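You operate a simulated robot arm through the tools that you are given. There is no shell and no other tool. Be economical: measure what you need, move in short steps, check, and stop when the job is done.

You run a simulated two-armed robot. Do the job below in one go: nothing can be reset, and whatever is moved stays where it is left.

Task
Take the cap off the dark oil bottle and lay it down on the top of the cloth-covered pile.

The check looks at the end state, three seconds after you hand in, the way a careful person would. Anything else that was tipped, shoved, dropped, spilled or broken makes it a failure. A push-on lid holds only when it is set on centred and level and pressed home; a screw cap is set on level and turned clockwise until tight. Flat cloth is picked up by pressing the open fingertips on it (5 to 10 N) and closing them slowly along it; thin cloth reads only 2 to 8 mm in the jaws.

Robot
Two 7-joint arms with two-finger parallel grippers on one trunk, on a base that drives. Base frame: it is fixed to the floor where the robot stands at the start and does not move with it; the origin is under the middle of the robot, x ahead of it, y to its left, z up; the surface under the hand at the start is at about z = 0.62. Lengths are in m, angles in degrees, forces in N, time in s.
The left shoulder is at the start at [0.07, 0.177, 1.02], the right one opposite. With the tool pointing down near the work surface each hand reaches from about 0.1 to 0.72 m from the robot's upright axis, wherever it stands, measured 20 degrees to its own side. Payload 3.43 kg a hand.
The TCP of each hand is the grasp point between the finger pads, 0.03 m short of the fingertips. In the tool frame z runs along the fingers and y along their closing line. The gripper opens to 0.094 m. The fingers are 0.028 m wide and 0.01 m thick; the gripper's body (0.05 by 0.096 m) begins 0.055 m behind the TCP.
Orientation is that of the tool frame in the base frame, as a unit quaternion [w, x, y, z]. With the fingers straight down and closing along the base's y, the tool's x points along the base's -x, its y along +y and its z along -z.

Tools
- The arms move only by the tool apply_moves. It takes "left_plan", "right_plan" or both (then of equal length, played together; a hand with none holds still); each is a list of rows, each a list of 7 numbers: the shift along the base's x, y, z in units of 100 mm (1.0 is 100 mm), then the turn, a rotation vector about the base's x, y, z in units of 90 degrees (1.0 is 90 degrees), then the gripper command, from -1 (fully open) to 1 (shut), values between in proportion. In form: [[x, y, z, rx, ry, rz, gripper], ...]. A call has 1 to 20 rows; each row is the pose to reach, as a shift and turn from the pose commanded when the call began. A call with a number of a shift or a turn outside -1 to 1 is refused whole. Each row takes 0.2 s and may step no farther than 0.05 m and 8.6 degrees from the row before; otherwise, or with a gripper value out of range, the whole call is refused. Where a pose cannot be reached the arm comes as near as it can. A force on the tool above 40 N (or 10 N above the force at the start of the call, whichever is more), or a blocked arm, ends the call early, and 0.2 s more pass. The fingers move at their own pace (about 0.153 m/s each) and stop on an object; they squeeze with about 30 N. The grip force told is the motor's: it shows also when the fingers shut on nothing. Time passes only in rows, and 0.2 s behind the last, so rows that repeat a pose let the fingers close. It gives the time, the measured TCP pose, the force on the tool (base axes), the opening and the grip force at its end, in the units of the frame above (readings bear some noise), with the torque about the TCP (base axes, N m) and any sound that the robot's microphone picked up, and new pictures: "show" is both (left out), scene, wrist or none (wrist: the cameras of the hands that moved).
- Cameras (640 x 400 px; columns grow to the right, rows downward): "scene" is now at [0.1312, -0.0055, 1.3259]; the picture's right is [-0.08, -1.00, 0.00], its down [-0.68, 0.06, -0.73] and it looks along [0.73, -0.06, -0.69] (base axes); focal length 264 px, centre (320, 200). "left" rides on the left gripper at [0.076, -0.014, -0.103] in its tool frame; the picture's right is [0.18, 0.98, 0.00], its down [-0.75, 0.14, -0.64] and it looks along [-0.63, 0.12, 0.77] (tool axes); focal length 243 px, centre (320, 200). "right" rides on the right gripper at [0.076, 0.014, -0.103] in its tool frame; the picture's right is [-0.18, 0.98, 0.00], its down [-0.75, -0.14, -0.64] and it looks along [-0.63, -0.12, 0.77] (tool axes); focal length 243 px, centre (320, 200). There is no depth. A picture from a camera that has moved, and an enlarged one, comes with that camera's place and axes in the base frame and with its lens.
- lift_body(by): slides the trunk up (or, below 0, down) by that many m; the arms and the scene camera ride with it, the base frame stays. It gives what a move gives, with no picture.
- roll_base(legs): drives the robot by 1 to 6 legs, each [ahead, turn to the left] in m and degrees, along the robot's own axes; the way and the turn of a leg run together, so that a leg with both is an arc; at most 1.5 m and 180 degrees a leg. The arms and the cameras ride along, it lands a little off, and it stops where it bumps. It gives what a move gives, and a new picture of the scene camera.
- turn_head(pan, tilt): turns the head with the scene camera to pan (to the left, within 86 degrees either way) and tilt (down, from -29 to 69), counted from straight ahead of the robot. It gives what a move gives, and a new picture of the scene camera.
- close_up(camera, box): a new picture of the part [left, top, right, bottom] of that camera's present view, enlarged. No time passes.
- hand_in(): hands the job in; it is judged then, once.

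Go step by step. Nothing tells you exact positions but the pictures and the camera data: compare them with the known pose of the tool, close in by small moves and look again before you grip or let go. The budget is 120 turns and 260 pictures, counting those below and the enlarged ones. Unless the task says otherwise, let go and move clear before handing in, and close with one line.

The tools are called as name(argument=value, ...) on one line, values as JSON. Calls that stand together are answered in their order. apply_moves: Moves the arms, as the interface text tells. Its arguments: {"type":"object","properties":{"left_plan":{"type":"array"},"right_plan":{"type":"array"},"show":{"type":"string","enum":["both","scene","wrist","none"]}},"required":[]} The other tools are called the same way: lift_body (by) slides the trunk up or down; roll_base (legs) drives the base; turn_head (pan, tilt) turns the head that bears the scene camera; close_up (camera, box) takes an enlarged picture of a part of a camera's view; hand_in () hands the job in.

At the start:

```text
t: 0.0
left_tool_pos: [0.5378, 0.1437, 1.0131]
left_ee_rot: [0.0, 0.0, 1.0, -0.001]
left_contact_force: [-0.4, -0.4, 0.4]
left_wrist_torque: [0.0, 0.02, 0.02]
left_gripper_width: 0.0942
left_gripper_force: 0.1
right_tool_pos: [0.3818, -0.1826, 0.9834]
right_ee_rot: [0.001, -0.002, 1.0, 0.0]
right_contact_force: [0.4, -0.7, 0.1]
right_wrist_torque: [0.0, -0.02, -0.03]
right_gripper_width: 0.0941
right_gripper_force: 0.1
trunk travel left (down, up): [-0.6, 0.24]
robot x, y, heading: [-0.0023, -0.0013, -0.2]
head pan, tilt: [-4.7, 43.3]
```

scene: 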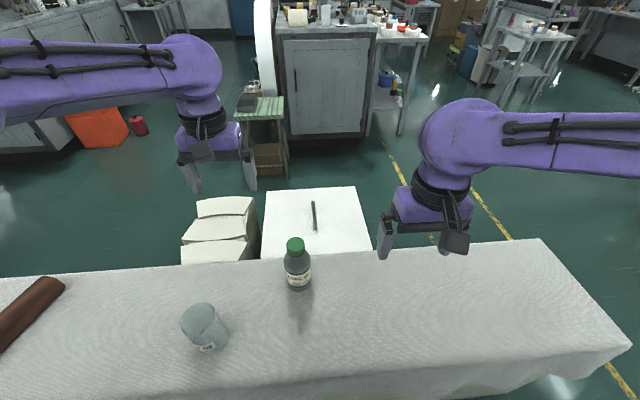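
right: 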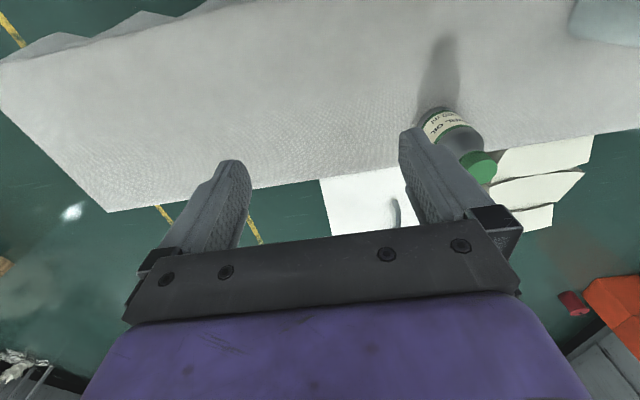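
left: 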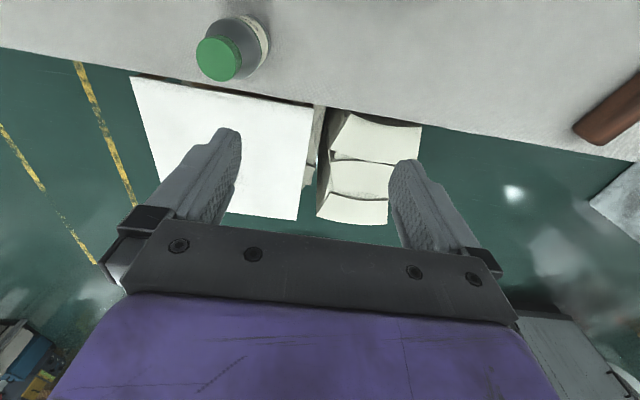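

I see the bottle with a green cap on the near table, and beyond the table a stack with white tops and a white box. I'll look closer at them first.

close_up(camera="scene", box=[160, 170, 400, 320])

close_up(camera="left", box=[120, 0, 440, 200])

turn_head(pan=45, tilt=45)

```text
2.67 times, centred on (280, 245) of scene
camera zoom: at [0.1312, -0.0055, 1.3259], right [-0.08, -1.0, 0.0], down [-0.68, 0.06, -0.73], along [0.73, -0.06, -0.69], focal length 704 px, centre (427, 80)
```

zoom: 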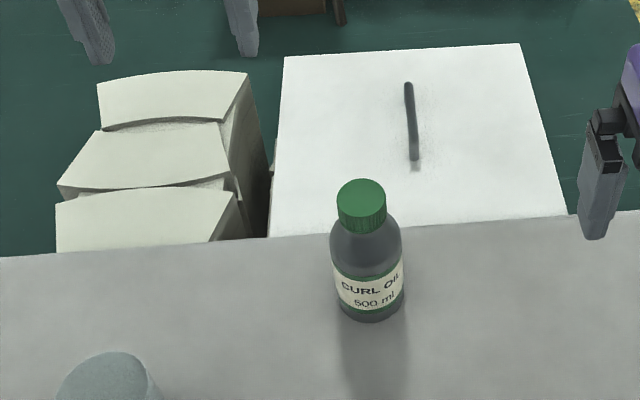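

```text
2.00 times, centred on (280, 100) of left
camera zoom: at [0.4624, 0.1291, 1.115], right [-0.18, 0.98, 0.0], down [0.75, 0.14, 0.64], along [0.63, 0.12, -0.77], focal length 485 px, centre (400, 400)
```

zoom: 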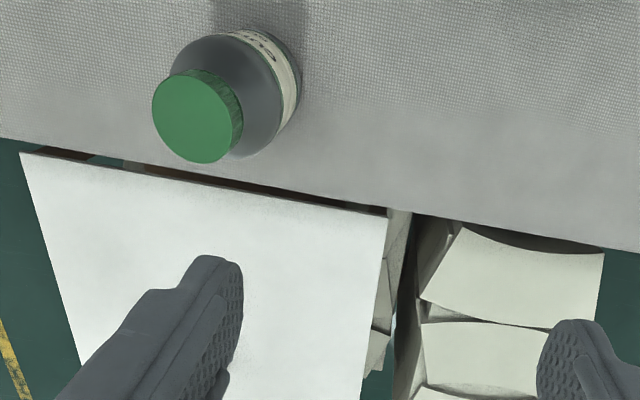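

```text
t: 1.2
left_tool_pos: [0.5374, 0.1437, 1.0122]
left_ee_rot: [-0.001, 0.001, 1.0, -0.001]
left_contact_force: [-0.8, 0.4, 0.3]
left_wrist_torque: [0.02, 0.01, -0.02]
left_gripper_width: 0.0939
left_gripper_force: 0.0
right_tool_pos: [0.3836, -0.1828, 0.9828]
right_ee_rot: [0.0, -0.001, 1.0, 0.001]
right_contact_force: [0.2, 0.3, -0.5]
right_wrist_torque: [-0.01, 0.02, 0.02]
right_gripper_width: 0.094
right_gripper_force: 0.2
trunk travel left (down, up): [-0.6, 0.24]
robot x, y, heading: [-0.0028, 0.0013, -0.1]
head pan, tilt: [45.0, 45.0]
camera scene: at [0.1063, 0.0587, 1.3235], right [0.71, -0.71, 0.0], down [-0.5, -0.5, -0.71], along [0.5, 0.5, -0.71], focal length 264 px, centre (320, 200)
```

scene: 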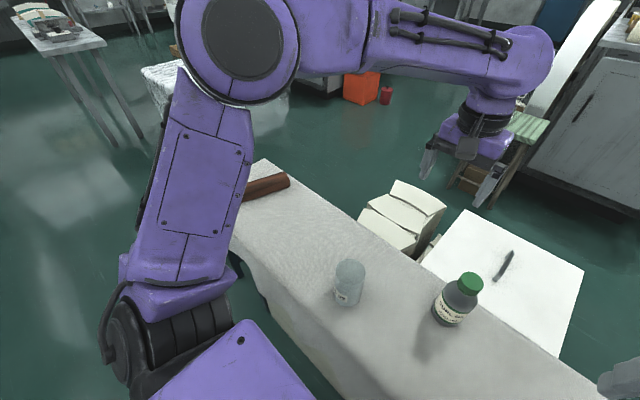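

The meaning of "cloth-covered pile" isn't clear yet: there are a striped-cloth stack, white sheets, and a cloth-covered thing to the left. I'll look around more.

close_up(camera="scene", box=[340, 90, 600, 250])

close_up(camera="scene", box=[0, 0, 300, 190])

turn_head(pan=0, tilt=20)

turn_head(pan=-60, tilt=30)

turn_head(pan=80, tilt=25)

```text
2.46 times, centred on (470, 170) of scene
camera zoom: at [0.1063, 0.0587, 1.3235], right [0.71, -0.71, 0.0], down [-0.5, -0.5, -0.71], along [0.5, 0.5, -0.71], focal length 649 px, centre (-49, 274)
```

zoom: 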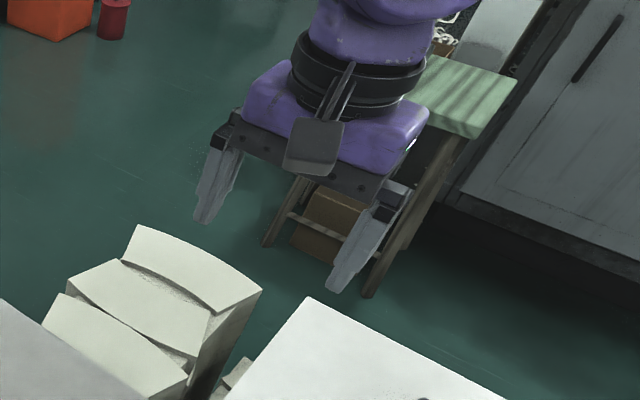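

```text
2.11 times, centred on (150, 95) of scene
camera zoom: at [0.1063, 0.0587, 1.3235], right [0.71, -0.71, 0.0], down [-0.5, -0.5, -0.71], along [0.5, 0.5, -0.71], focal length 555 px, centre (678, 421)
```

zoom: 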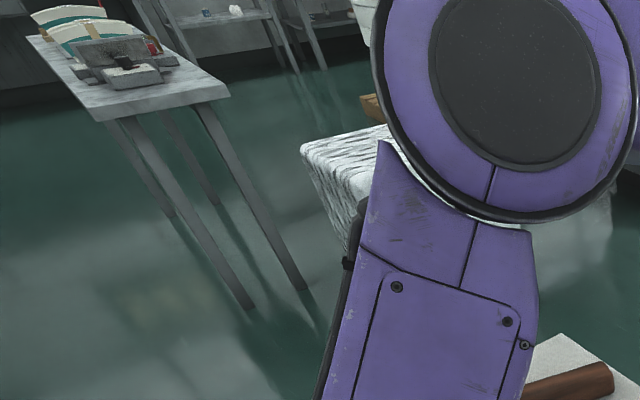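

```text
t: 2.3
left_tool_pos: [0.5366, 0.144, 1.0122]
left_ee_rot: [0.0, -0.001, 1.0, -0.001]
left_contact_force: [-0.3, 0.3, 0.1]
left_wrist_torque: [0.06, -0.03, 0.02]
left_gripper_width: 0.0943
left_gripper_force: 0.1
right_tool_pos: [0.3836, -0.1823, 0.983]
right_ee_rot: [0.001, -0.001, 1.0, 0.001]
right_contact_force: [-0.2, 0.5, 0.4]
right_wrist_torque: [0.01, -0.02, 0.01]
right_gripper_width: 0.094
right_gripper_force: 0.1
trunk travel left (down, up): [-0.6, 0.24]
robot x, y, heading: [0.0012, -0.0038, -0.0]
head pan, tilt: [0.0, 20.0]
camera scene: at [0.1419, 0.0014, 1.3621], right [0.0, -1.0, 0.0], down [-0.34, 0.0, -0.94], along [0.94, 0.0, -0.34], focal length 264 px, centre (320, 200)
```

scene: 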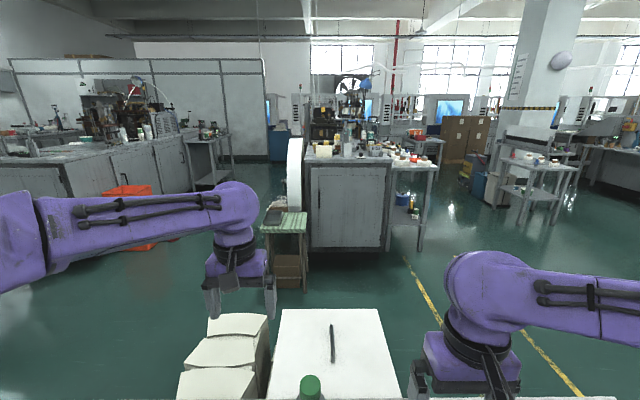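

```text
t: 3.6
left_tool_pos: [0.5376, 0.1433, 1.0136]
left_ee_rot: [-0.001, 0.0, 1.0, -0.001]
left_contact_force: [0.2, 0.4, 0.1]
left_wrist_torque: [0.02, 0.01, 0.02]
left_gripper_width: 0.0938
left_gripper_force: 0.0
right_tool_pos: [0.383, -0.1825, 0.9836]
right_ee_rot: [0.001, -0.001, 1.0, 0.001]
right_contact_force: [0.6, 0.3, -0.6]
right_wrist_torque: [-0.04, 0.0, 0.0]
right_gripper_width: 0.094
right_gripper_force: 0.0
trunk travel left (down, up): [-0.6, 0.24]
robot x, y, heading: [-0.0017, -0.0013, 0.1]
head pan, tilt: [-60.0, 30.0]
camera scene: at [0.0941, -0.0771, 1.3461], right [-0.87, -0.5, 0.0], down [-0.25, 0.43, -0.87], along [0.43, -0.75, -0.5], focal length 264 px, centre (320, 200)
```

scene: 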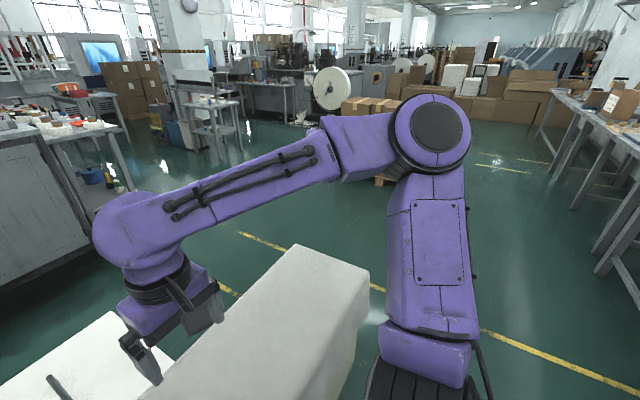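

```text
t: 5.8
left_tool_pos: [0.5366, 0.1438, 1.0126]
left_ee_rot: [-0.001, 0.0, 1.0, -0.001]
left_contact_force: [0.3, -1.3, -0.5]
left_wrist_torque: [-0.02, -0.01, 0.01]
left_gripper_width: 0.094
left_gripper_force: 0.1
right_tool_pos: [0.382, -0.1835, 0.9834]
right_ee_rot: [0.001, -0.001, 1.0, 0.0]
right_contact_force: [0.2, 0.7, -0.3]
right_wrist_torque: [0.0, 0.01, 0.01]
right_gripper_width: 0.094
right_gripper_force: 0.1
trunk travel left (down, up): [-0.6, 0.24]
robot x, y, heading: [0.001, 0.0011, 0.1]
head pan, tilt: [80.0, 25.0]
camera scene: at [0.0648, 0.092, 1.354], right [0.98, -0.17, 0.0], down [-0.07, -0.42, -0.91], along [0.16, 0.89, -0.42], focal length 264 px, centre (320, 200)
```

scene: 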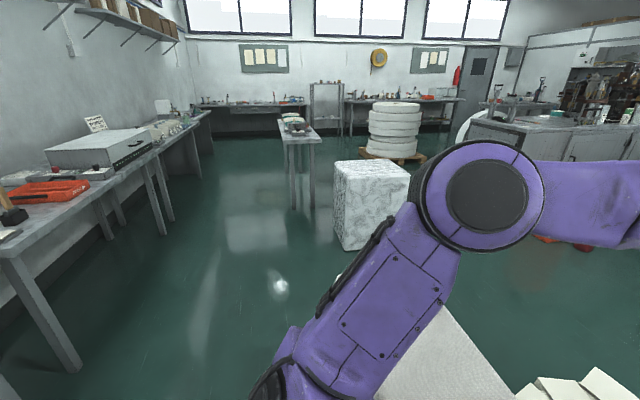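

There is a mottled white block to the left; I'll look closer at it, and at the near stacks from other angles.

close_up(camera="scene", box=[310, 140, 430, 260])

close_up(camera="scene", box=[340, 280, 640, 400])

turn_head(pan=15, tilt=60)

turn_head(pan=-30, tilt=65)

```text
3.33 times, centred on (370, 200) of scene
camera zoom: at [0.0648, 0.092, 1.354], right [0.98, -0.17, 0.0], down [-0.07, -0.42, -0.91], along [0.16, 0.89, -0.42], focal length 879 px, centre (153, 200)
```

zoom: 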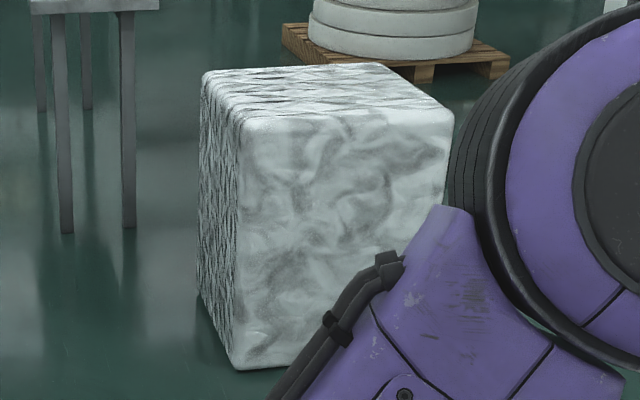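

```text
2.13 times, centred on (490, 340) of scene
camera zoom: at [0.0648, 0.092, 1.354], right [0.98, -0.17, 0.0], down [-0.07, -0.42, -0.91], along [0.16, 0.89, -0.42], focal length 563 px, centre (-43, -99)
```

zoom: 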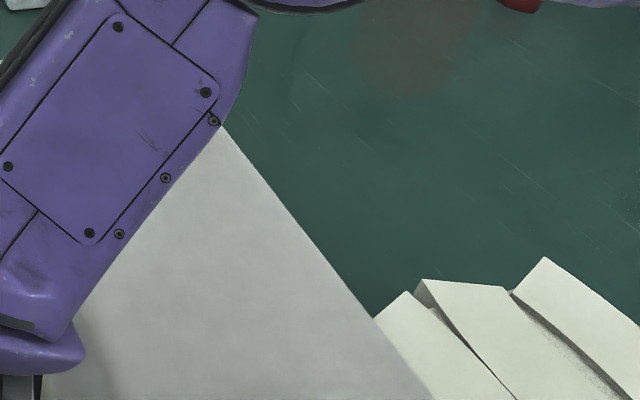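

```text
t: 7.2
left_tool_pos: [0.537, 0.1421, 1.0121]
left_ee_rot: [-0.001, 0.0, 1.0, -0.001]
left_contact_force: [0.5, 0.1, -0.8]
left_wrist_torque: [-0.01, 0.01, 0.0]
left_gripper_width: 0.0943
left_gripper_force: 0.1
right_tool_pos: [0.3835, -0.1818, 0.9826]
right_ee_rot: [0.0, -0.001, 1.0, 0.001]
right_contact_force: [-0.2, 0.1, 0.1]
right_wrist_torque: [0.02, -0.02, 0.01]
right_gripper_width: 0.0941
right_gripper_force: 0.1
trunk travel left (down, up): [-0.6, 0.24]
robot x, y, heading: [0.0029, 0.0008, -0.2]
head pan, tilt: [15.0, 60.0]
camera scene: at [0.1132, 0.0186, 1.304], right [0.26, -0.97, 0.0], down [-0.84, -0.22, -0.5], along [0.48, 0.13, -0.87], focal length 264 px, centre (320, 200)
```

scene: 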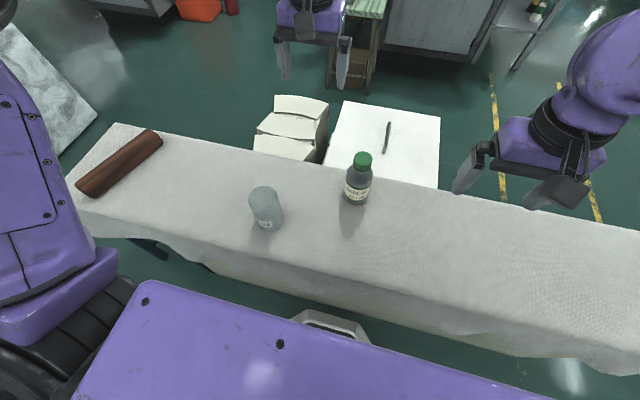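

```text
t: 8.3
left_tool_pos: [0.5388, 0.144, 1.0125]
left_ee_rot: [-0.001, 0.0, 1.0, -0.001]
left_contact_force: [-0.3, 0.0, -0.3]
left_wrist_torque: [-0.02, 0.0, -0.02]
left_gripper_width: 0.0938
left_gripper_force: 0.1
right_tool_pos: [0.3827, -0.1835, 0.9838]
right_ee_rot: [0.001, 0.0, 1.0, 0.0]
right_contact_force: [-0.7, 0.0, -0.6]
right_wrist_torque: [0.0, 0.02, 0.01]
right_gripper_width: 0.0939
right_gripper_force: 0.0
trunk travel left (down, up): [-0.6, 0.24]
robot x, y, heading: [-0.0035, -0.0009, -0.2]
head pan, tilt: [-30.0, 65.0]
camera scene: at [0.1014, -0.0291, 1.2984], right [-0.5, -0.87, 0.0], down [-0.79, 0.45, -0.42], along [0.37, -0.21, -0.91], focal length 264 px, centre (320, 200)
```

scene: 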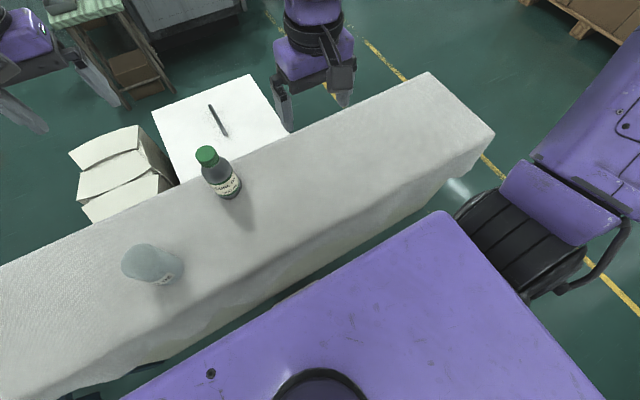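

The mottled draped block on the left is one candidate, and the white-topped stand is another. I'll examine both in detail before choosing.

close_up(camera="scene", box=[50, 60, 300, 230])

close_up(camera="left", box=[260, 80, 460, 240])

turn_head(pan=60, tilt=40)

close_up(camera="right", box=[300, 80, 640, 300])

```text
2.35 times, centred on (175, 145) of scene
camera zoom: at [0.1014, -0.0291, 1.2984], right [-0.5, -0.87, 0.0], down [-0.79, 0.45, -0.42], along [0.37, -0.21, -0.91], focal length 621 px, centre (661, 329)
```

zoom: 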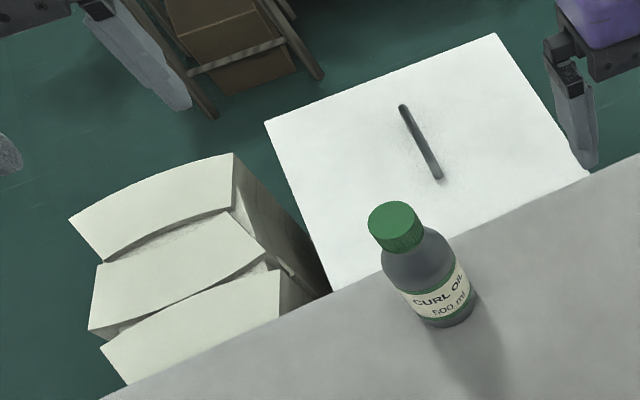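

```text
2.50 times, centred on (360, 160) of left
camera zoom: at [0.4624, 0.1291, 1.115], right [-0.18, 0.98, 0.0], down [0.75, 0.14, 0.64], along [0.63, 0.12, -0.77], focal length 606 px, centre (220, 300)
```

zoom: 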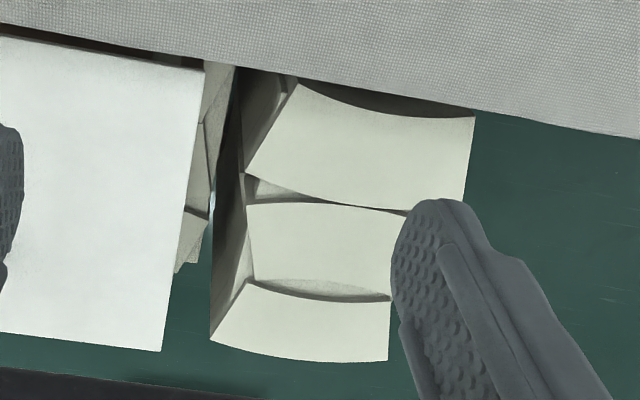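

```text
t: 10.0
left_tool_pos: [0.5379, 0.1437, 1.0129]
left_ee_rot: [0.0, 0.0, 1.0, -0.001]
left_contact_force: [-0.2, 0.4, -0.5]
left_wrist_torque: [0.0, -0.03, 0.02]
left_gripper_width: 0.0941
left_gripper_force: 0.0
right_tool_pos: [0.3822, -0.1825, 0.9838]
right_ee_rot: [0.001, -0.001, 1.0, 0.0]
right_contact_force: [-0.3, -0.2, -0.6]
right_wrist_torque: [0.02, 0.02, 0.0]
right_gripper_width: 0.0941
right_gripper_force: 0.2
trunk travel left (down, up): [-0.6, 0.24]
robot x, y, heading: [0.0023, -0.0002, 0.0]
head pan, tilt: [60.0, 40.0]
camera scene: at [0.0913, 0.0748, 1.3307], right [0.87, -0.5, 0.0], down [-0.32, -0.56, -0.77], along [0.38, 0.66, -0.64], focal length 264 px, centre (320, 200)
```

scene: 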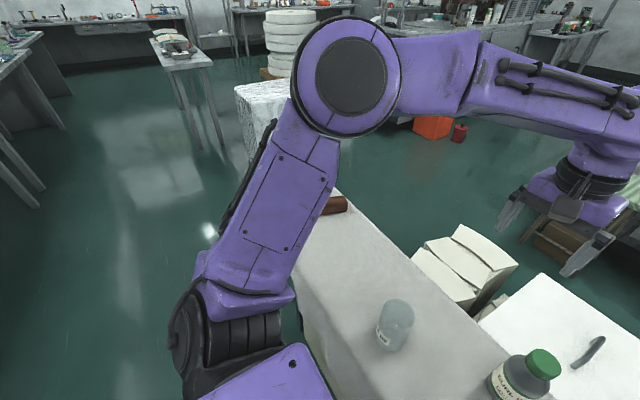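

```text
1.82 times, centred on (470, 190) of right
camera zoom: at [0.306, -0.1693, 1.0851], right [0.18, 0.98, 0.0], down [0.75, -0.14, 0.64], along [0.63, -0.12, -0.77], focal length 441 px, centre (47, 218)
```

zoom: 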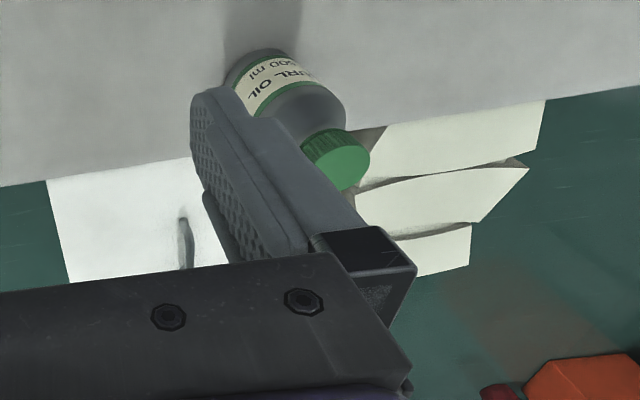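

The white top sits at z≈0.54 just beyond the bench, while the mottled block is at about (0.9, 2.2, 0.68). I'll use the right hand's camera to see the side of the white-topped stand.

apply_moves(right_plan=[[0.14, -0.14, -0.03, 0.017, -0.046, 0.062, -1], [0.28, -0.28, -0.06, 0.033, -0.091, 0.124, -1], [0.42, -0.42, -0.1, 0.05, -0.137, 0.186, -1], [0.56, -0.56, -0.15, 0.067, -0.183, 0.248, -1], [0.7, -0.7, -0.2, 0.084, -0.229, 0.31, -1], [0.84, -0.84, -0.25, 0.1, -0.274, 0.372, -1], [0.98, -0.98, -0.3, 0.117, -0.32, 0.434, -1]], show="wrist")

turn_head(pan=8, tilt=25)

close_up(camera="scene", box=[200, 180, 420, 320])

```text
t: 11.6
left_tool_pos: [0.5382, 0.1431, 1.0126]
left_ee_rot: [-0.001, 0.001, 1.0, 0.0]
left_contact_force: [0.2, -0.8, -0.5]
left_wrist_torque: [0.01, -0.03, -0.02]
left_gripper_width: 0.0937
left_gripper_force: 0.0
right_tool_pos: [0.4796, -0.2833, 0.9528]
right_ee_rot: [0.244, -0.331, 0.907, 0.089]
right_contact_force: [0.0, -0.6, 0.3]
right_wrist_torque: [0.02, 0.03, -0.01]
right_gripper_width: 0.094
right_gripper_force: 0.0
trunk travel left (down, up): [-0.6, 0.24]
robot x, y, heading: [0.0009, 0.0009, 0.0]
head pan, tilt: [60.0, 40.0]
camera right: at [0.3805, -0.3481, 1.0031], right [-0.51, 0.85, 0.09], down [0.34, 0.1, 0.93], along [0.79, 0.51, -0.35], focal length 243 px, centre (320, 200)
```

right: 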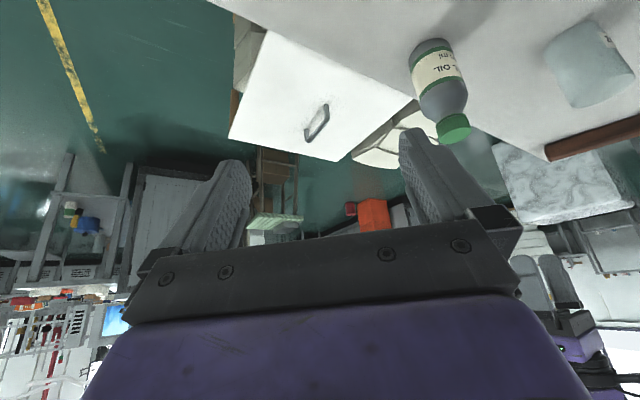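

```text
t: 12.8
left_tool_pos: [0.5384, 0.1438, 1.0125]
left_ee_rot: [-0.001, 0.001, 1.0, -0.002]
left_contact_force: [-0.1, 0.4, 0.1]
left_wrist_torque: [0.01, -0.03, 0.02]
left_gripper_width: 0.0937
left_gripper_force: 0.0
right_tool_pos: [0.4799, -0.2828, 0.9539]
right_ee_rot: [0.244, -0.332, 0.907, 0.091]
right_contact_force: [0.0, -0.7, -0.3]
right_wrist_torque: [0.0, -0.01, 0.01]
right_gripper_width: 0.0943
right_gripper_force: 0.1
trunk travel left (down, up): [-0.6, 0.24]
robot x, y, heading: [0.0022, -0.0026, 0.1]
head pan, tilt: [8.0, 25.0]
camera scene: at [0.14, 0.0142, 1.354], right [0.14, -0.99, 0.0], down [-0.42, -0.06, -0.91], along [0.9, 0.13, -0.42], focal length 264 px, centre (320, 200)
```

scene: 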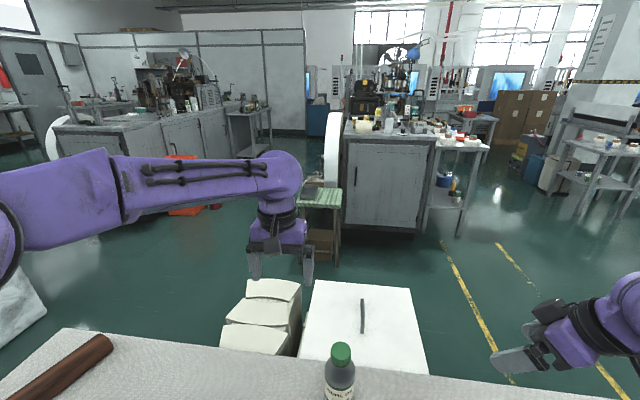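

```text
2.86 times, centred on (310, 250) of scene
camera zoom: at [0.14, 0.0142, 1.354], right [0.14, -0.99, 0.0], down [-0.42, -0.06, -0.91], along [0.9, 0.13, -0.42], focal length 754 px, centre (349, 57)
```

zoom: 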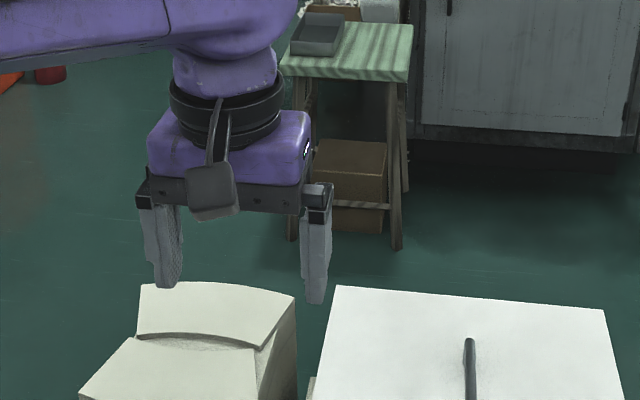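

The white-topped item has something like a handle on it; zooming in.

close_up(camera="right", box=[210, 0, 430, 180])

close_up(camera="right", box=[470, 110, 640, 240])

```text
2.22 times, centred on (320, 90) of right
camera zoom: at [0.3799, -0.3468, 1.0038], right [-0.51, 0.85, 0.09], down [0.34, 0.1, 0.93], along [0.79, 0.51, -0.35], focal length 539 px, centre (320, 444)
```

zoom: 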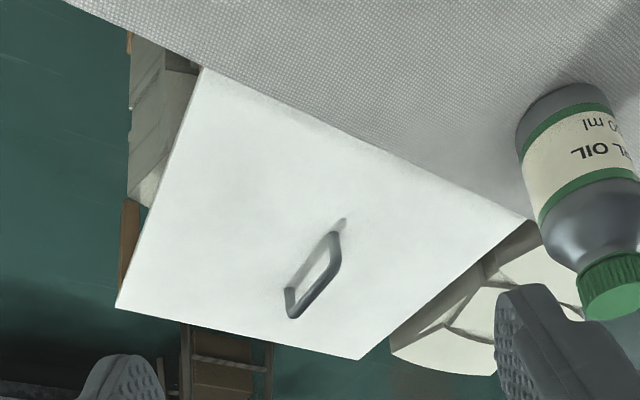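

```text
3.08 times, centred on (555, 175) of right
camera zoom: at [0.3799, -0.3468, 1.0038], right [-0.51, 0.85, 0.09], down [0.34, 0.1, 0.93], along [0.79, 0.51, -0.35], focal length 746 px, centre (-403, 277)
```

zoom: 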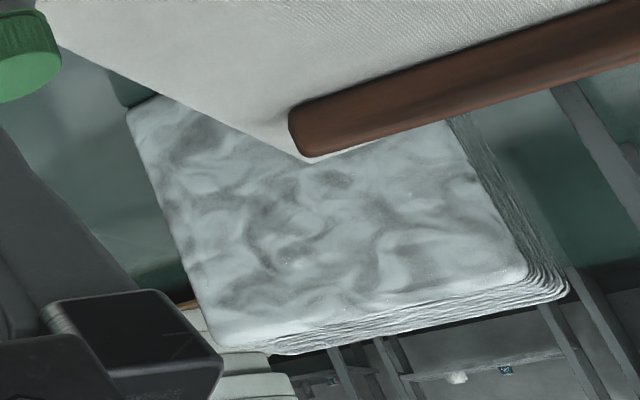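

The white top is a hard panel with a handle, and the mottled block is a soft draped pile, so I take that block (top z≈0.68) as the goal. The cap is at about (0.538, 0.023, 0.80). Plan: the right hand steadies the bottle from the right and the left hand unscrews from above. I'll turn the right hand horizontal first.

apply_moves(right_plan=[[0.02, -0.03, 0, 0.029, 0.062, -0.0475, -1], [0.04, -0.06, 0, 0.058, 0.124, -0.095, -1], [0.06, -0.09, 0, 0.087, 0.186, -0.1425, -1], [0.08, -0.12, 0, 0.116, 0.248, -0.19, -1], [0.1, -0.15, 0, 0.145, 0.31, -0.2375, -1], [0.12, -0.18, 0, 0.173, 0.372, -0.285, -1], [0.14, -0.21, 0, 0.202, 0.434, -0.3325, -1], [0.16, -0.24, 0, 0.231, 0.496, -0.38, -1], [0.18, -0.27, 0, 0.26, 0.558, -0.4275, -1], [0.2, -0.3, 0, 0.289, 0.621, -0.475, -1]], show="none")

apply_moves(right_plan=[[0.04, 0.03, -0.05, 0.029, 0.062, -0.0475, -1], [0.08, 0.06, -0.1, 0.058, 0.124, -0.095, -1], [0.12, 0.09, -0.15, 0.087, 0.186, -0.1425, -1], [0.16, 0.12, -0.2, 0.116, 0.248, -0.19, -1], [0.2, 0.15, -0.25, 0.145, 0.31, -0.2375, -1], [0.24, 0.18, -0.3, 0.173, 0.372, -0.285, -1], [0.28, 0.21, -0.35, 0.202, 0.434, -0.3325, -1], [0.32, 0.24, -0.4, 0.231, 0.496, -0.38, -1], [0.36, 0.27, -0.45, 0.26, 0.558, -0.4275, -1], [0.38, 0.3, -0.5, 0.289, 0.621, -0.475, -1]], show="wrist")

turn_head(pan=-8, tilt=50)

```text
t: 15.0
left_tool_pos: [0.5377, 0.1436, 1.0124]
left_ee_rot: [-0.001, 0.0, 1.0, 0.0]
left_contact_force: [0.4, -0.3, -0.2]
left_wrist_torque: [-0.02, 0.0, 0.02]
left_gripper_width: 0.0941
left_gripper_force: 0.0
right_tool_pos: [0.5001, -0.3116, 0.9536]
right_ee_rot: [-0.118, 0.145, 0.926, 0.329]
right_contact_force: [0.4, -0.2, 0.0]
right_wrist_torque: [0.03, 0.01, -0.02]
right_gripper_width: 0.0942
right_gripper_force: 0.1
trunk travel left (down, up): [-0.6, 0.24]
robot x, y, heading: [-0.0022, -0.0004, -0.4]
head pan, tilt: [8.0, 25.0]
```

```text
t: 17.2
left_tool_pos: [0.5365, 0.1445, 1.0131]
left_ee_rot: [-0.002, 0.0, 1.0, 0.0]
left_contact_force: [0.1, -1.1, 0.4]
left_wrist_torque: [-0.01, -0.01, 0.03]
left_gripper_width: 0.0941
left_gripper_force: 0.1
right_tool_pos: [0.5379, -0.281, 0.9023]
right_ee_rot: [-0.43, 0.56, 0.561, 0.431]
right_contact_force: [0.6, 0.6, 0.8]
right_wrist_torque: [0.02, -0.03, -0.02]
right_gripper_width: 0.094
right_gripper_force: 0.2
trunk travel left (down, up): [-0.6, 0.24]
robot x, y, heading: [-0.0019, -0.0005, -0.0]
head pan, tilt: [8.0, 25.0]
camera right: at [0.5519, -0.3617, 1.0021], right [0.98, -0.05, -0.18], down [-0.14, -0.81, -0.56], along [-0.12, 0.58, -0.81], focal length 243 px, centre (320, 200)
```

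right: 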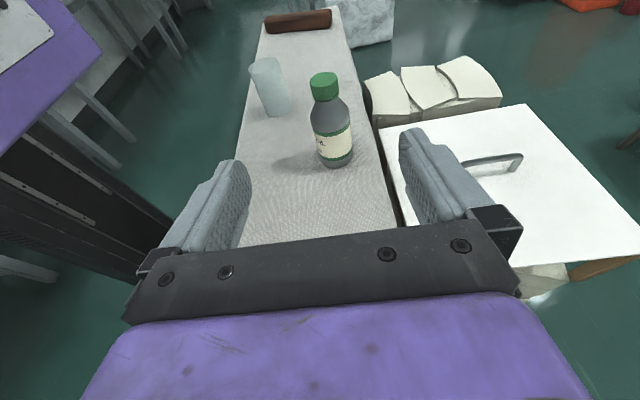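

```text
t: 18.1
left_tool_pos: [0.5374, 0.1454, 1.0126]
left_ee_rot: [-0.001, 0.0, 1.0, -0.001]
left_contact_force: [0.2, -0.7, -0.8]
left_wrist_torque: [-0.04, 0.01, -0.01]
left_gripper_width: 0.094
left_gripper_force: 0.1
right_tool_pos: [0.5386, -0.2814, 0.9019]
right_ee_rot: [-0.431, 0.558, 0.563, 0.431]
right_contact_force: [0.0, 0.6, 0.6]
right_wrist_torque: [-0.03, -0.01, -0.01]
right_gripper_width: 0.0939
right_gripper_force: 0.1
trunk travel left (down, up): [-0.6, 0.24]
robot x, y, heading: [0.0019, -0.0036, 0.2]
head pan, tilt: [-8.0, 50.0]
camera scene: at [0.1251, -0.0095, 1.3166], right [-0.14, -0.99, 0.0], down [-0.76, 0.11, -0.64], along [0.64, -0.09, -0.77], focal length 264 px, centre (320, 200)
```

scene: 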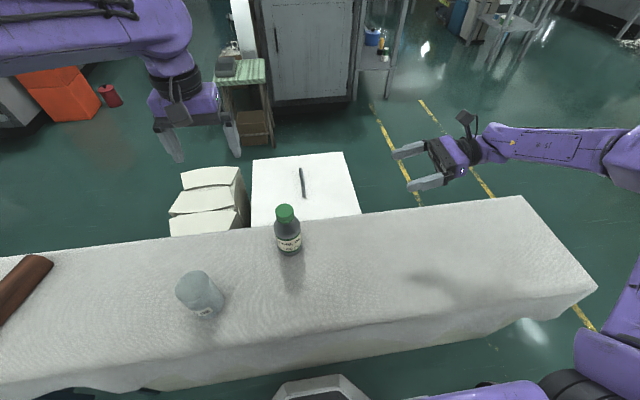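

Cap confirmed near (0.538, 0.023, 0.795) and bench surface at z≈0.62. I'll lower the right hand to bottle-body height, still standing off to the right.

apply_moves(right_plan=[[0, 0, -0.25, 0, 0, 0, -1], [0, 0, -0.5, 0, 0, 0, -1], [0, 0, -0.75, 0, 0, 0, -1], [0, 0.2, -1, 0, 0, 0, -1]], show="none")

apply_moves(right_plan=[[0, 0.1, -0.25, 0, 0, 0, -1], [0, 0.2, -0.5, 0, 0, 0, -1], [0, 0.3, -0.75, 0, 0, 0, -1], [0, 0.4, -1, 0, 0, 0, -1]], show="none")

apply_moves(right_plan=[[0, 0.15, -0.1, 0, 0, 0, -1], [0, 0.3, -0.2, 0, 0, 0, -1], [0, 0.45, -0.32, 0, 0, 0, -1], [0, 0.6, -0.32, 0, 0, 0, -1]], show="both")

```text
t: 19.1
left_tool_pos: [0.5372, 0.1434, 1.0132]
left_ee_rot: [-0.001, 0.0, 1.0, -0.001]
left_contact_force: [0.6, -0.5, -0.2]
left_wrist_torque: [0.0, 0.05, 0.03]
left_gripper_width: 0.0938
left_gripper_force: 0.1
right_tool_pos: [0.5394, -0.262, 0.8043]
right_ee_rot: [-0.429, 0.56, 0.563, 0.43]
right_contact_force: [-0.9, -0.3, 0.8]
right_wrist_torque: [0.01, -0.01, 0.04]
right_gripper_width: 0.0939
right_gripper_force: 0.0
trunk travel left (down, up): [-0.6, 0.24]
robot x, y, heading: [-0.0007, -0.0031, 0.1]
head pan, tilt: [-8.0, 50.0]
```

```text
t: 20.1
left_tool_pos: [0.5367, 0.1434, 1.0123]
left_ee_rot: [0.0, 0.0, 1.0, 0.0]
left_contact_force: [0.4, 0.2, 0.0]
left_wrist_torque: [0.01, 0.02, -0.03]
left_gripper_width: 0.094
left_gripper_force: 0.0
right_tool_pos: [0.5388, -0.2231, 0.7015]
right_ee_rot: [-0.43, 0.56, 0.562, 0.431]
right_contact_force: [-0.8, 0.2, 0.1]
right_wrist_torque: [0.03, -0.01, 0.04]
right_gripper_width: 0.0941
right_gripper_force: 0.1
trunk travel left (down, up): [-0.6, 0.24]
robot x, y, heading: [-0.0031, 0.0024, 0.1]
head pan, tilt: [-8.0, 50.0]
```

```text
t: 21.1
left_tool_pos: [0.5381, 0.145, 1.0124]
left_ee_rot: [-0.001, 0.0, 1.0, -0.001]
left_contact_force: [-0.1, 0.9, -0.5]
left_wrist_torque: [-0.04, 0.02, 0.04]
left_gripper_width: 0.094
left_gripper_force: 0.0
right_tool_pos: [0.5375, -0.16, 0.671]
right_ee_rot: [-0.43, 0.56, 0.562, 0.431]
right_contact_force: [-0.2, 0.0, -1.1]
right_wrist_torque: [0.0, -0.02, 0.03]
right_gripper_width: 0.094
right_gripper_force: 0.0
trunk travel left (down, up): [-0.6, 0.24]
robot x, y, heading: [-0.0008, 0.0021, 0.1]
head pan, tilt: [-8.0, 50.0]
camera scene: at [0.1249, -0.0092, 1.3166], right [-0.14, -0.99, 0.0], down [-0.76, 0.11, -0.64], along [0.64, -0.09, -0.77], focal length 264 px, centre (320, 200)
camera right: at [0.5511, -0.2399, 0.7702], right [0.98, -0.05, -0.17], down [-0.14, -0.82, -0.56], along [-0.12, 0.58, -0.81], focal length 243 px, centre (320, 200)
```

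scene: 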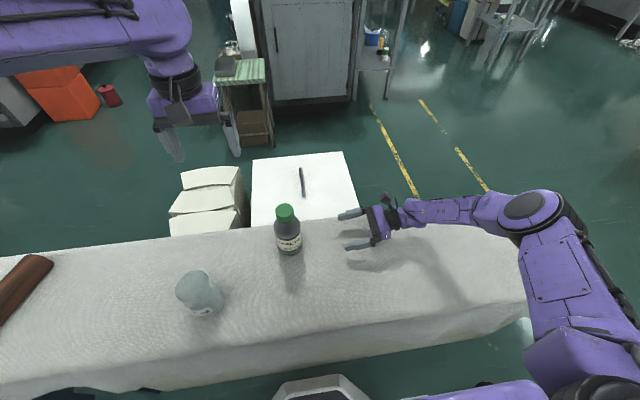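
right: 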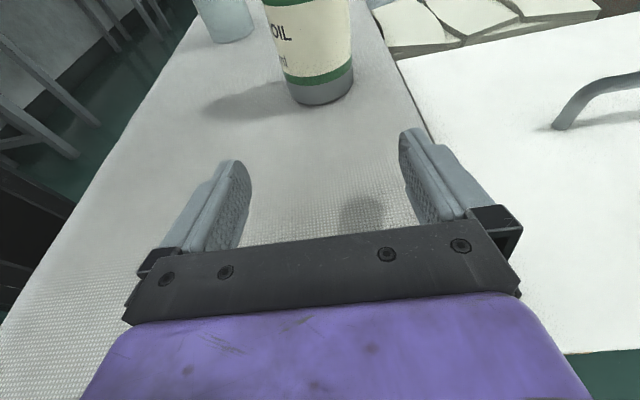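

The bottle is centred between the open fingers (x≈0.537). I'll advance in two steps.

apply_moves(right_plan=[[0, 0.25, 0, 0, 0, 0, -1], [0, 0.5, 0, 0, 0, 0, -1], [0, 0.75, 0, 0, 0, 0, -1], [0, 1.0, 0, 0, 0, 0, -1]], show="both")

close_up(camera="scene", box=[230, 180, 390, 280])

```text
t: 22.1
left_tool_pos: [0.537, 0.1441, 1.0118]
left_ee_rot: [-0.001, 0.0, 1.0, -0.001]
left_contact_force: [-0.4, 0.3, 1.1]
left_wrist_torque: [-0.05, -0.02, 0.0]
left_gripper_width: 0.0938
left_gripper_force: 0.1
right_tool_pos: [0.5396, -0.06, 0.6697]
right_ee_rot: [-0.429, 0.56, 0.562, 0.431]
right_contact_force: [1.0, 0.4, 0.2]
right_wrist_torque: [0.01, 0.0, 0.0]
right_gripper_width: 0.0941
right_gripper_force: 0.1
trunk travel left (down, up): [-0.6, 0.24]
robot x, y, heading: [0.0009, 0.0029, -0.3]
head pan, tilt: [-8.0, 50.0]
camera scene: at [0.1251, -0.0088, 1.3165], right [-0.14, -0.99, 0.0], down [-0.76, 0.11, -0.64], along [0.64, -0.09, -0.77], focal length 264 px, centre (320, 200)
camera right: at [0.5527, -0.1405, 0.7695], right [0.98, -0.05, -0.17], down [-0.14, -0.82, -0.56], along [-0.12, 0.58, -0.81], focal length 243 px, centre (320, 200)
```

scene: 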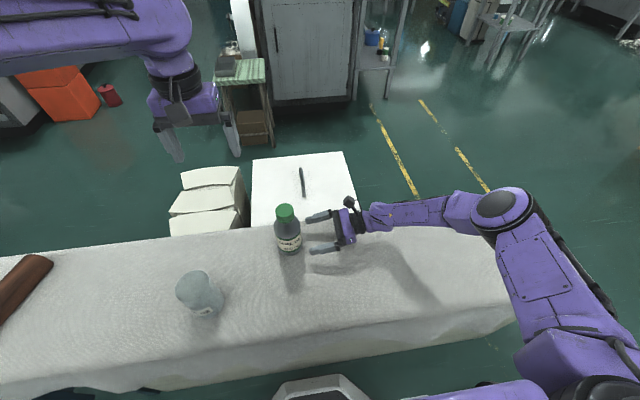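
right: 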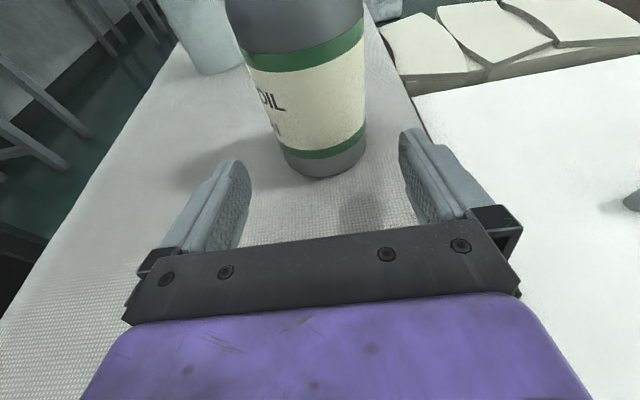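

```text
4.00 times, centred on (310, 230) of scene
camera zoom: at [0.1251, -0.0088, 1.3165], right [-0.14, -0.99, 0.0], down [-0.76, 0.11, -0.64], along [0.64, -0.09, -0.77], focal length 1055 px, centre (360, 80)
```

zoom: 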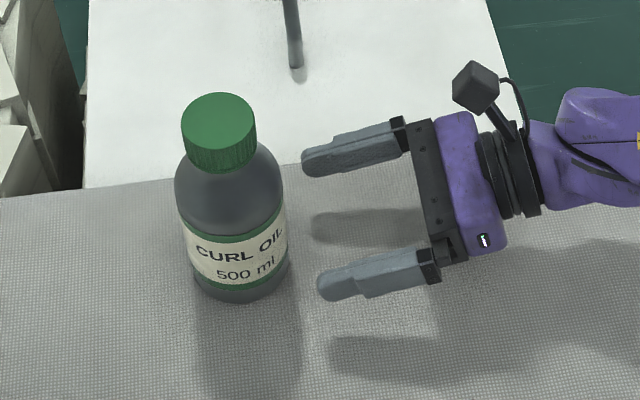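

Bottle base centre works out at about (0.540, 0.021) and the hand is at x=0.5396, so it's centred. I'll move in and close gently.

apply_moves(right_plan=[[0, 0.2, 0, 0, 0, 0, -1], [0, 0.4, 0, 0, 0, 0, -1], [0, 0.6, 0, 0, 0, 0, -1], [0, 0.76, 0, 0, 0, 0, -1]], show="wrist")

close_up(camera="scene", box=[230, 180, 390, 280])

```text
t: 23.1
left_tool_pos: [0.5379, 0.1442, 1.0126]
left_ee_rot: [-0.001, -0.001, 1.0, -0.001]
left_contact_force: [0.6, -0.3, 0.5]
left_wrist_torque: [0.02, 0.0, -0.02]
left_gripper_width: 0.0938
left_gripper_force: 0.1
right_tool_pos: [0.5405, 0.015, 0.67]
right_ee_rot: [-0.429, 0.56, 0.562, 0.431]
right_contact_force: [0.4, -0.6, -0.3]
right_wrist_torque: [-0.02, 0.04, 0.01]
right_gripper_width: 0.0943
right_gripper_force: 0.0
trunk travel left (down, up): [-0.6, 0.24]
robot x, y, heading: [-0.0008, -0.0025, 0.1]
head pan, tilt: [-8.0, 50.0]
camera right: at [0.5537, -0.065, 0.7707], right [0.98, -0.05, -0.17], down [-0.14, -0.82, -0.56], along [-0.12, 0.58, -0.81], focal length 243 px, centre (320, 200)
```

right: 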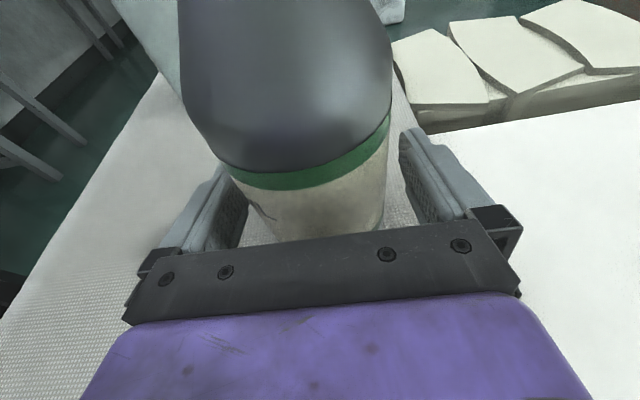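

```text
4.00 times, centred on (310, 230) of scene
camera zoom: at [0.1251, -0.009, 1.3165], right [-0.14, -0.99, 0.0], down [-0.76, 0.11, -0.64], along [0.64, -0.09, -0.77], focal length 1055 px, centre (360, 80)
```

zoom: 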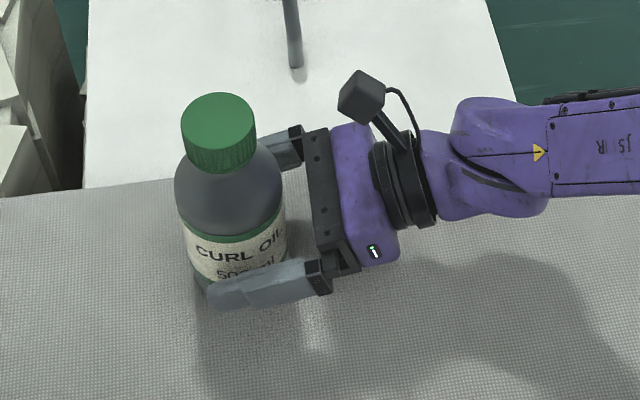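

Fingers straddle the body with room both sides. Closing gently.

apply_moves(right_plan=[[0, 0, 0, 0, 0, 0, -0.9], [0, 0, 0, 0, 0, 0, -0.8], [0, 0, 0, 0, 0, 0, -0.72], [0, 0, 0, 0, 0, 0, -0.66], [0, 0, 0, 0, 0, 0, -0.6], [0, 0, 0, 0, 0, 0, -0.5], [0, 0, 0, 0, 0, 0, -0.3], [0, 0, 0, 0, 0, 0, 0.0]], show="wrist")

close_up(camera="scene", box=[230, 180, 390, 280])

close_up(camera="left", box=[120, 0, 440, 200])

```text
t: 24.9
left_tool_pos: [0.5366, 0.1444, 1.0134]
left_ee_rot: [-0.001, 0.0, 1.0, 0.0]
left_contact_force: [-0.8, -0.3, 0.5]
left_wrist_torque: [-0.04, -0.01, 0.02]
left_gripper_width: 0.094
left_gripper_force: 0.0
right_tool_pos: [0.5408, 0.0151, 0.6715]
right_ee_rot: [-0.43, 0.559, 0.562, 0.431]
right_contact_force: [-2.3, 0.5, -1.0]
right_wrist_torque: [0.07, 0.0, 0.07]
right_gripper_width: 0.0744
right_gripper_force: 30.6
trunk travel left (down, up): [-0.6, 0.24]
robot x, y, heading: [-0.0024, -0.0008, -0.1]
head pan, tilt: [-8.0, 50.0]
camera right: at [0.5532, -0.0652, 0.7707], right [0.98, -0.05, -0.17], down [-0.14, -0.82, -0.56], along [-0.12, 0.58, -0.81], focal length 243 px, centre (320, 200)
```

right: 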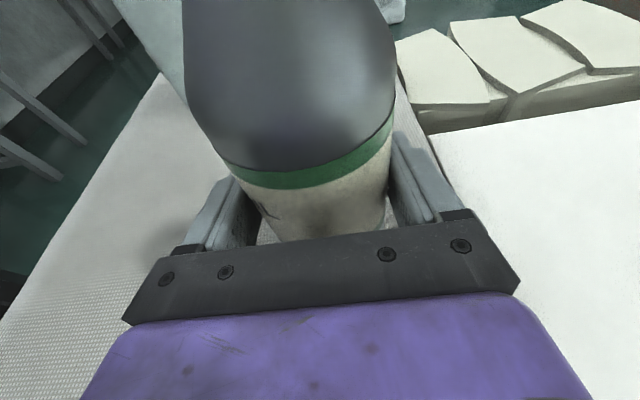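

```text
4.00 times, centred on (310, 230) of scene
camera zoom: at [0.1247, -0.0094, 1.3166], right [-0.14, -0.99, 0.0], down [-0.76, 0.11, -0.64], along [0.64, -0.09, -0.77], focal length 1055 px, centre (360, 80)
```

zoom: 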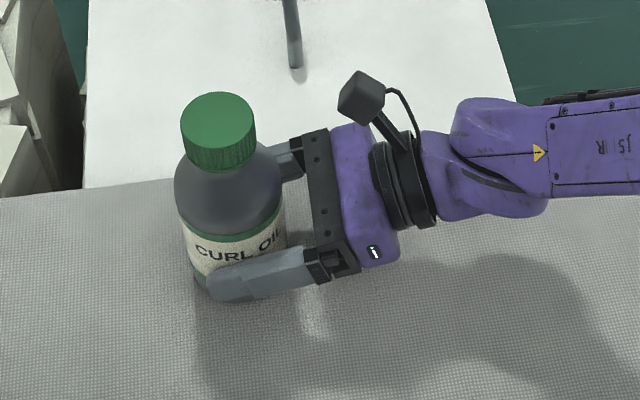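

```text
2.00 times, centred on (280, 100) of left
camera zoom: at [0.4621, 0.1292, 1.1151], right [-0.18, 0.98, 0.0], down [0.75, 0.14, 0.64], along [0.63, 0.12, -0.77], focal length 485 px, centre (400, 400)
```

zoom: 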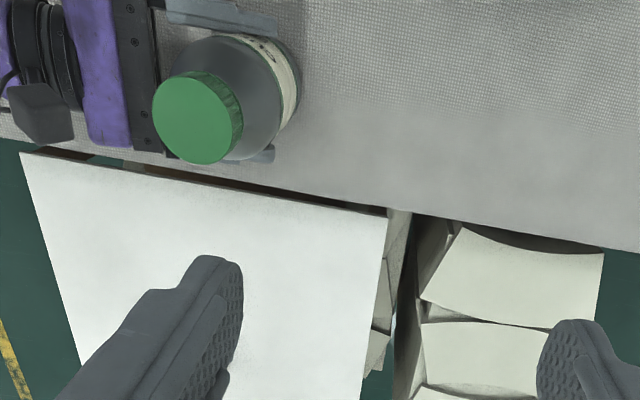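

Bottle held (opening 74 mm). Now I'll bring the left hand over the cap and yaw it so its fingers close roughly along x, keeping clear of the right hand.

apply_moves(left_plan=[[0, -0.1, 0, 0, 0, -0.094, -1], [0, -0.2, 0, 0, 0, -0.188, -1], [0, -0.3, 0, 0, 0, -0.282, -1], [0, -0.4, 0, 0, 0, -0.376, -1], [0, -0.5, 0, 0, 0, -0.47, -1], [0, -0.6, 0, 0, 0, -0.564, -1], [0, -0.7, 0, 0, 0, -0.658, -1], [0, -0.8, 0, 0, 0, -0.752, -1], [0, -0.9, 0, 0, 0, -0.846, -1], [0, -1, 0, 0, 0, -0.94, -1], [0, -1, 0, 0, 0, -1, -1]], show="none")

apply_moves(left_plan=[[0, -0.05, -0.15, 0, 0, -0.09, -0.6], [0, -0.1, -0.3, 0, 0, -0.18, -0.3], [0, -0.15, -0.45, 0, 0, -0.27, -0.3], [0.03, -0.21, -0.6, 0, 0, -0.36, -0.3], [0.03, -0.21, -0.75, 0, 0, -0.42, -0.3]], show="both")

```text
t: 27.3
left_tool_pos: [0.5352, 0.0424, 1.0131]
left_ee_rot: [0.0, 0.709, 0.705, -0.001]
left_contact_force: [0.6, -0.1, 0.2]
left_wrist_torque: [-0.03, -0.01, 0.01]
left_gripper_width: 0.094
left_gripper_force: 0.1
right_tool_pos: [0.5402, 0.0145, 0.6708]
right_ee_rot: [-0.43, 0.56, 0.563, 0.431]
right_contact_force: [0.2, 0.1, 0.6]
right_wrist_torque: [0.03, 0.0, 0.0]
right_gripper_width: 0.0749
right_gripper_force: 29.7
trunk travel left (down, up): [-0.6, 0.24]
robot x, y, heading: [-0.0005, -0.0035, 0.1]
head pan, tilt: [-8.0, 50.0]
```

```text
t: 28.5
left_tool_pos: [0.54, 0.0209, 0.9378]
left_ee_rot: [-0.001, 0.899, 0.438, 0.0]
left_contact_force: [0.0, -0.5, 0.3]
left_wrist_torque: [-0.02, 0.0, -0.02]
left_gripper_width: 0.0612
left_gripper_force: 0.2
right_tool_pos: [0.5403, 0.015, 0.6705]
right_ee_rot: [-0.43, 0.559, 0.563, 0.431]
right_contact_force: [-0.4, 0.5, 2.0]
right_wrist_torque: [-0.01, -0.02, 0.06]
right_gripper_width: 0.0748
right_gripper_force: 29.8
trunk travel left (down, up): [-0.6, 0.24]
robot x, y, heading: [0.0028, -0.0025, 0.1]
head pan, tilt: [-8.0, 50.0]
camera scene: at [0.125, -0.0094, 1.3166], right [-0.14, -0.99, 0.0], down [-0.76, 0.11, -0.64], along [0.64, -0.09, -0.77], focal length 264 px, centre (320, 200)
camera left: at [0.5771, 0.0901, 1.0401], right [0.89, -0.46, 0.0], down [-0.35, -0.68, 0.64], along [-0.3, -0.57, -0.77], focal length 243 px, centre (320, 200)
```

scene: 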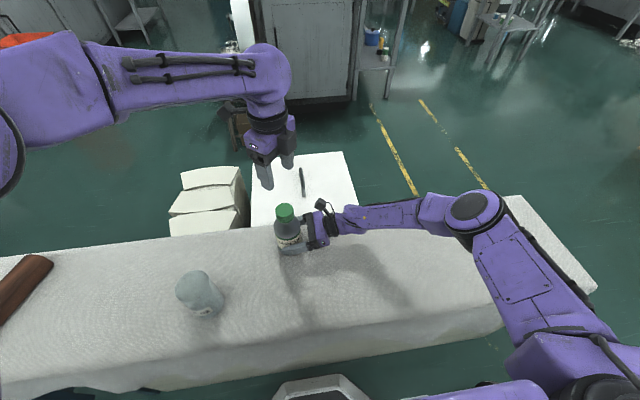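
left: 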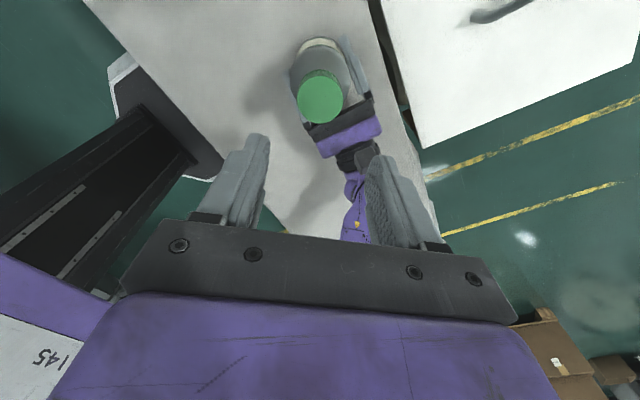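

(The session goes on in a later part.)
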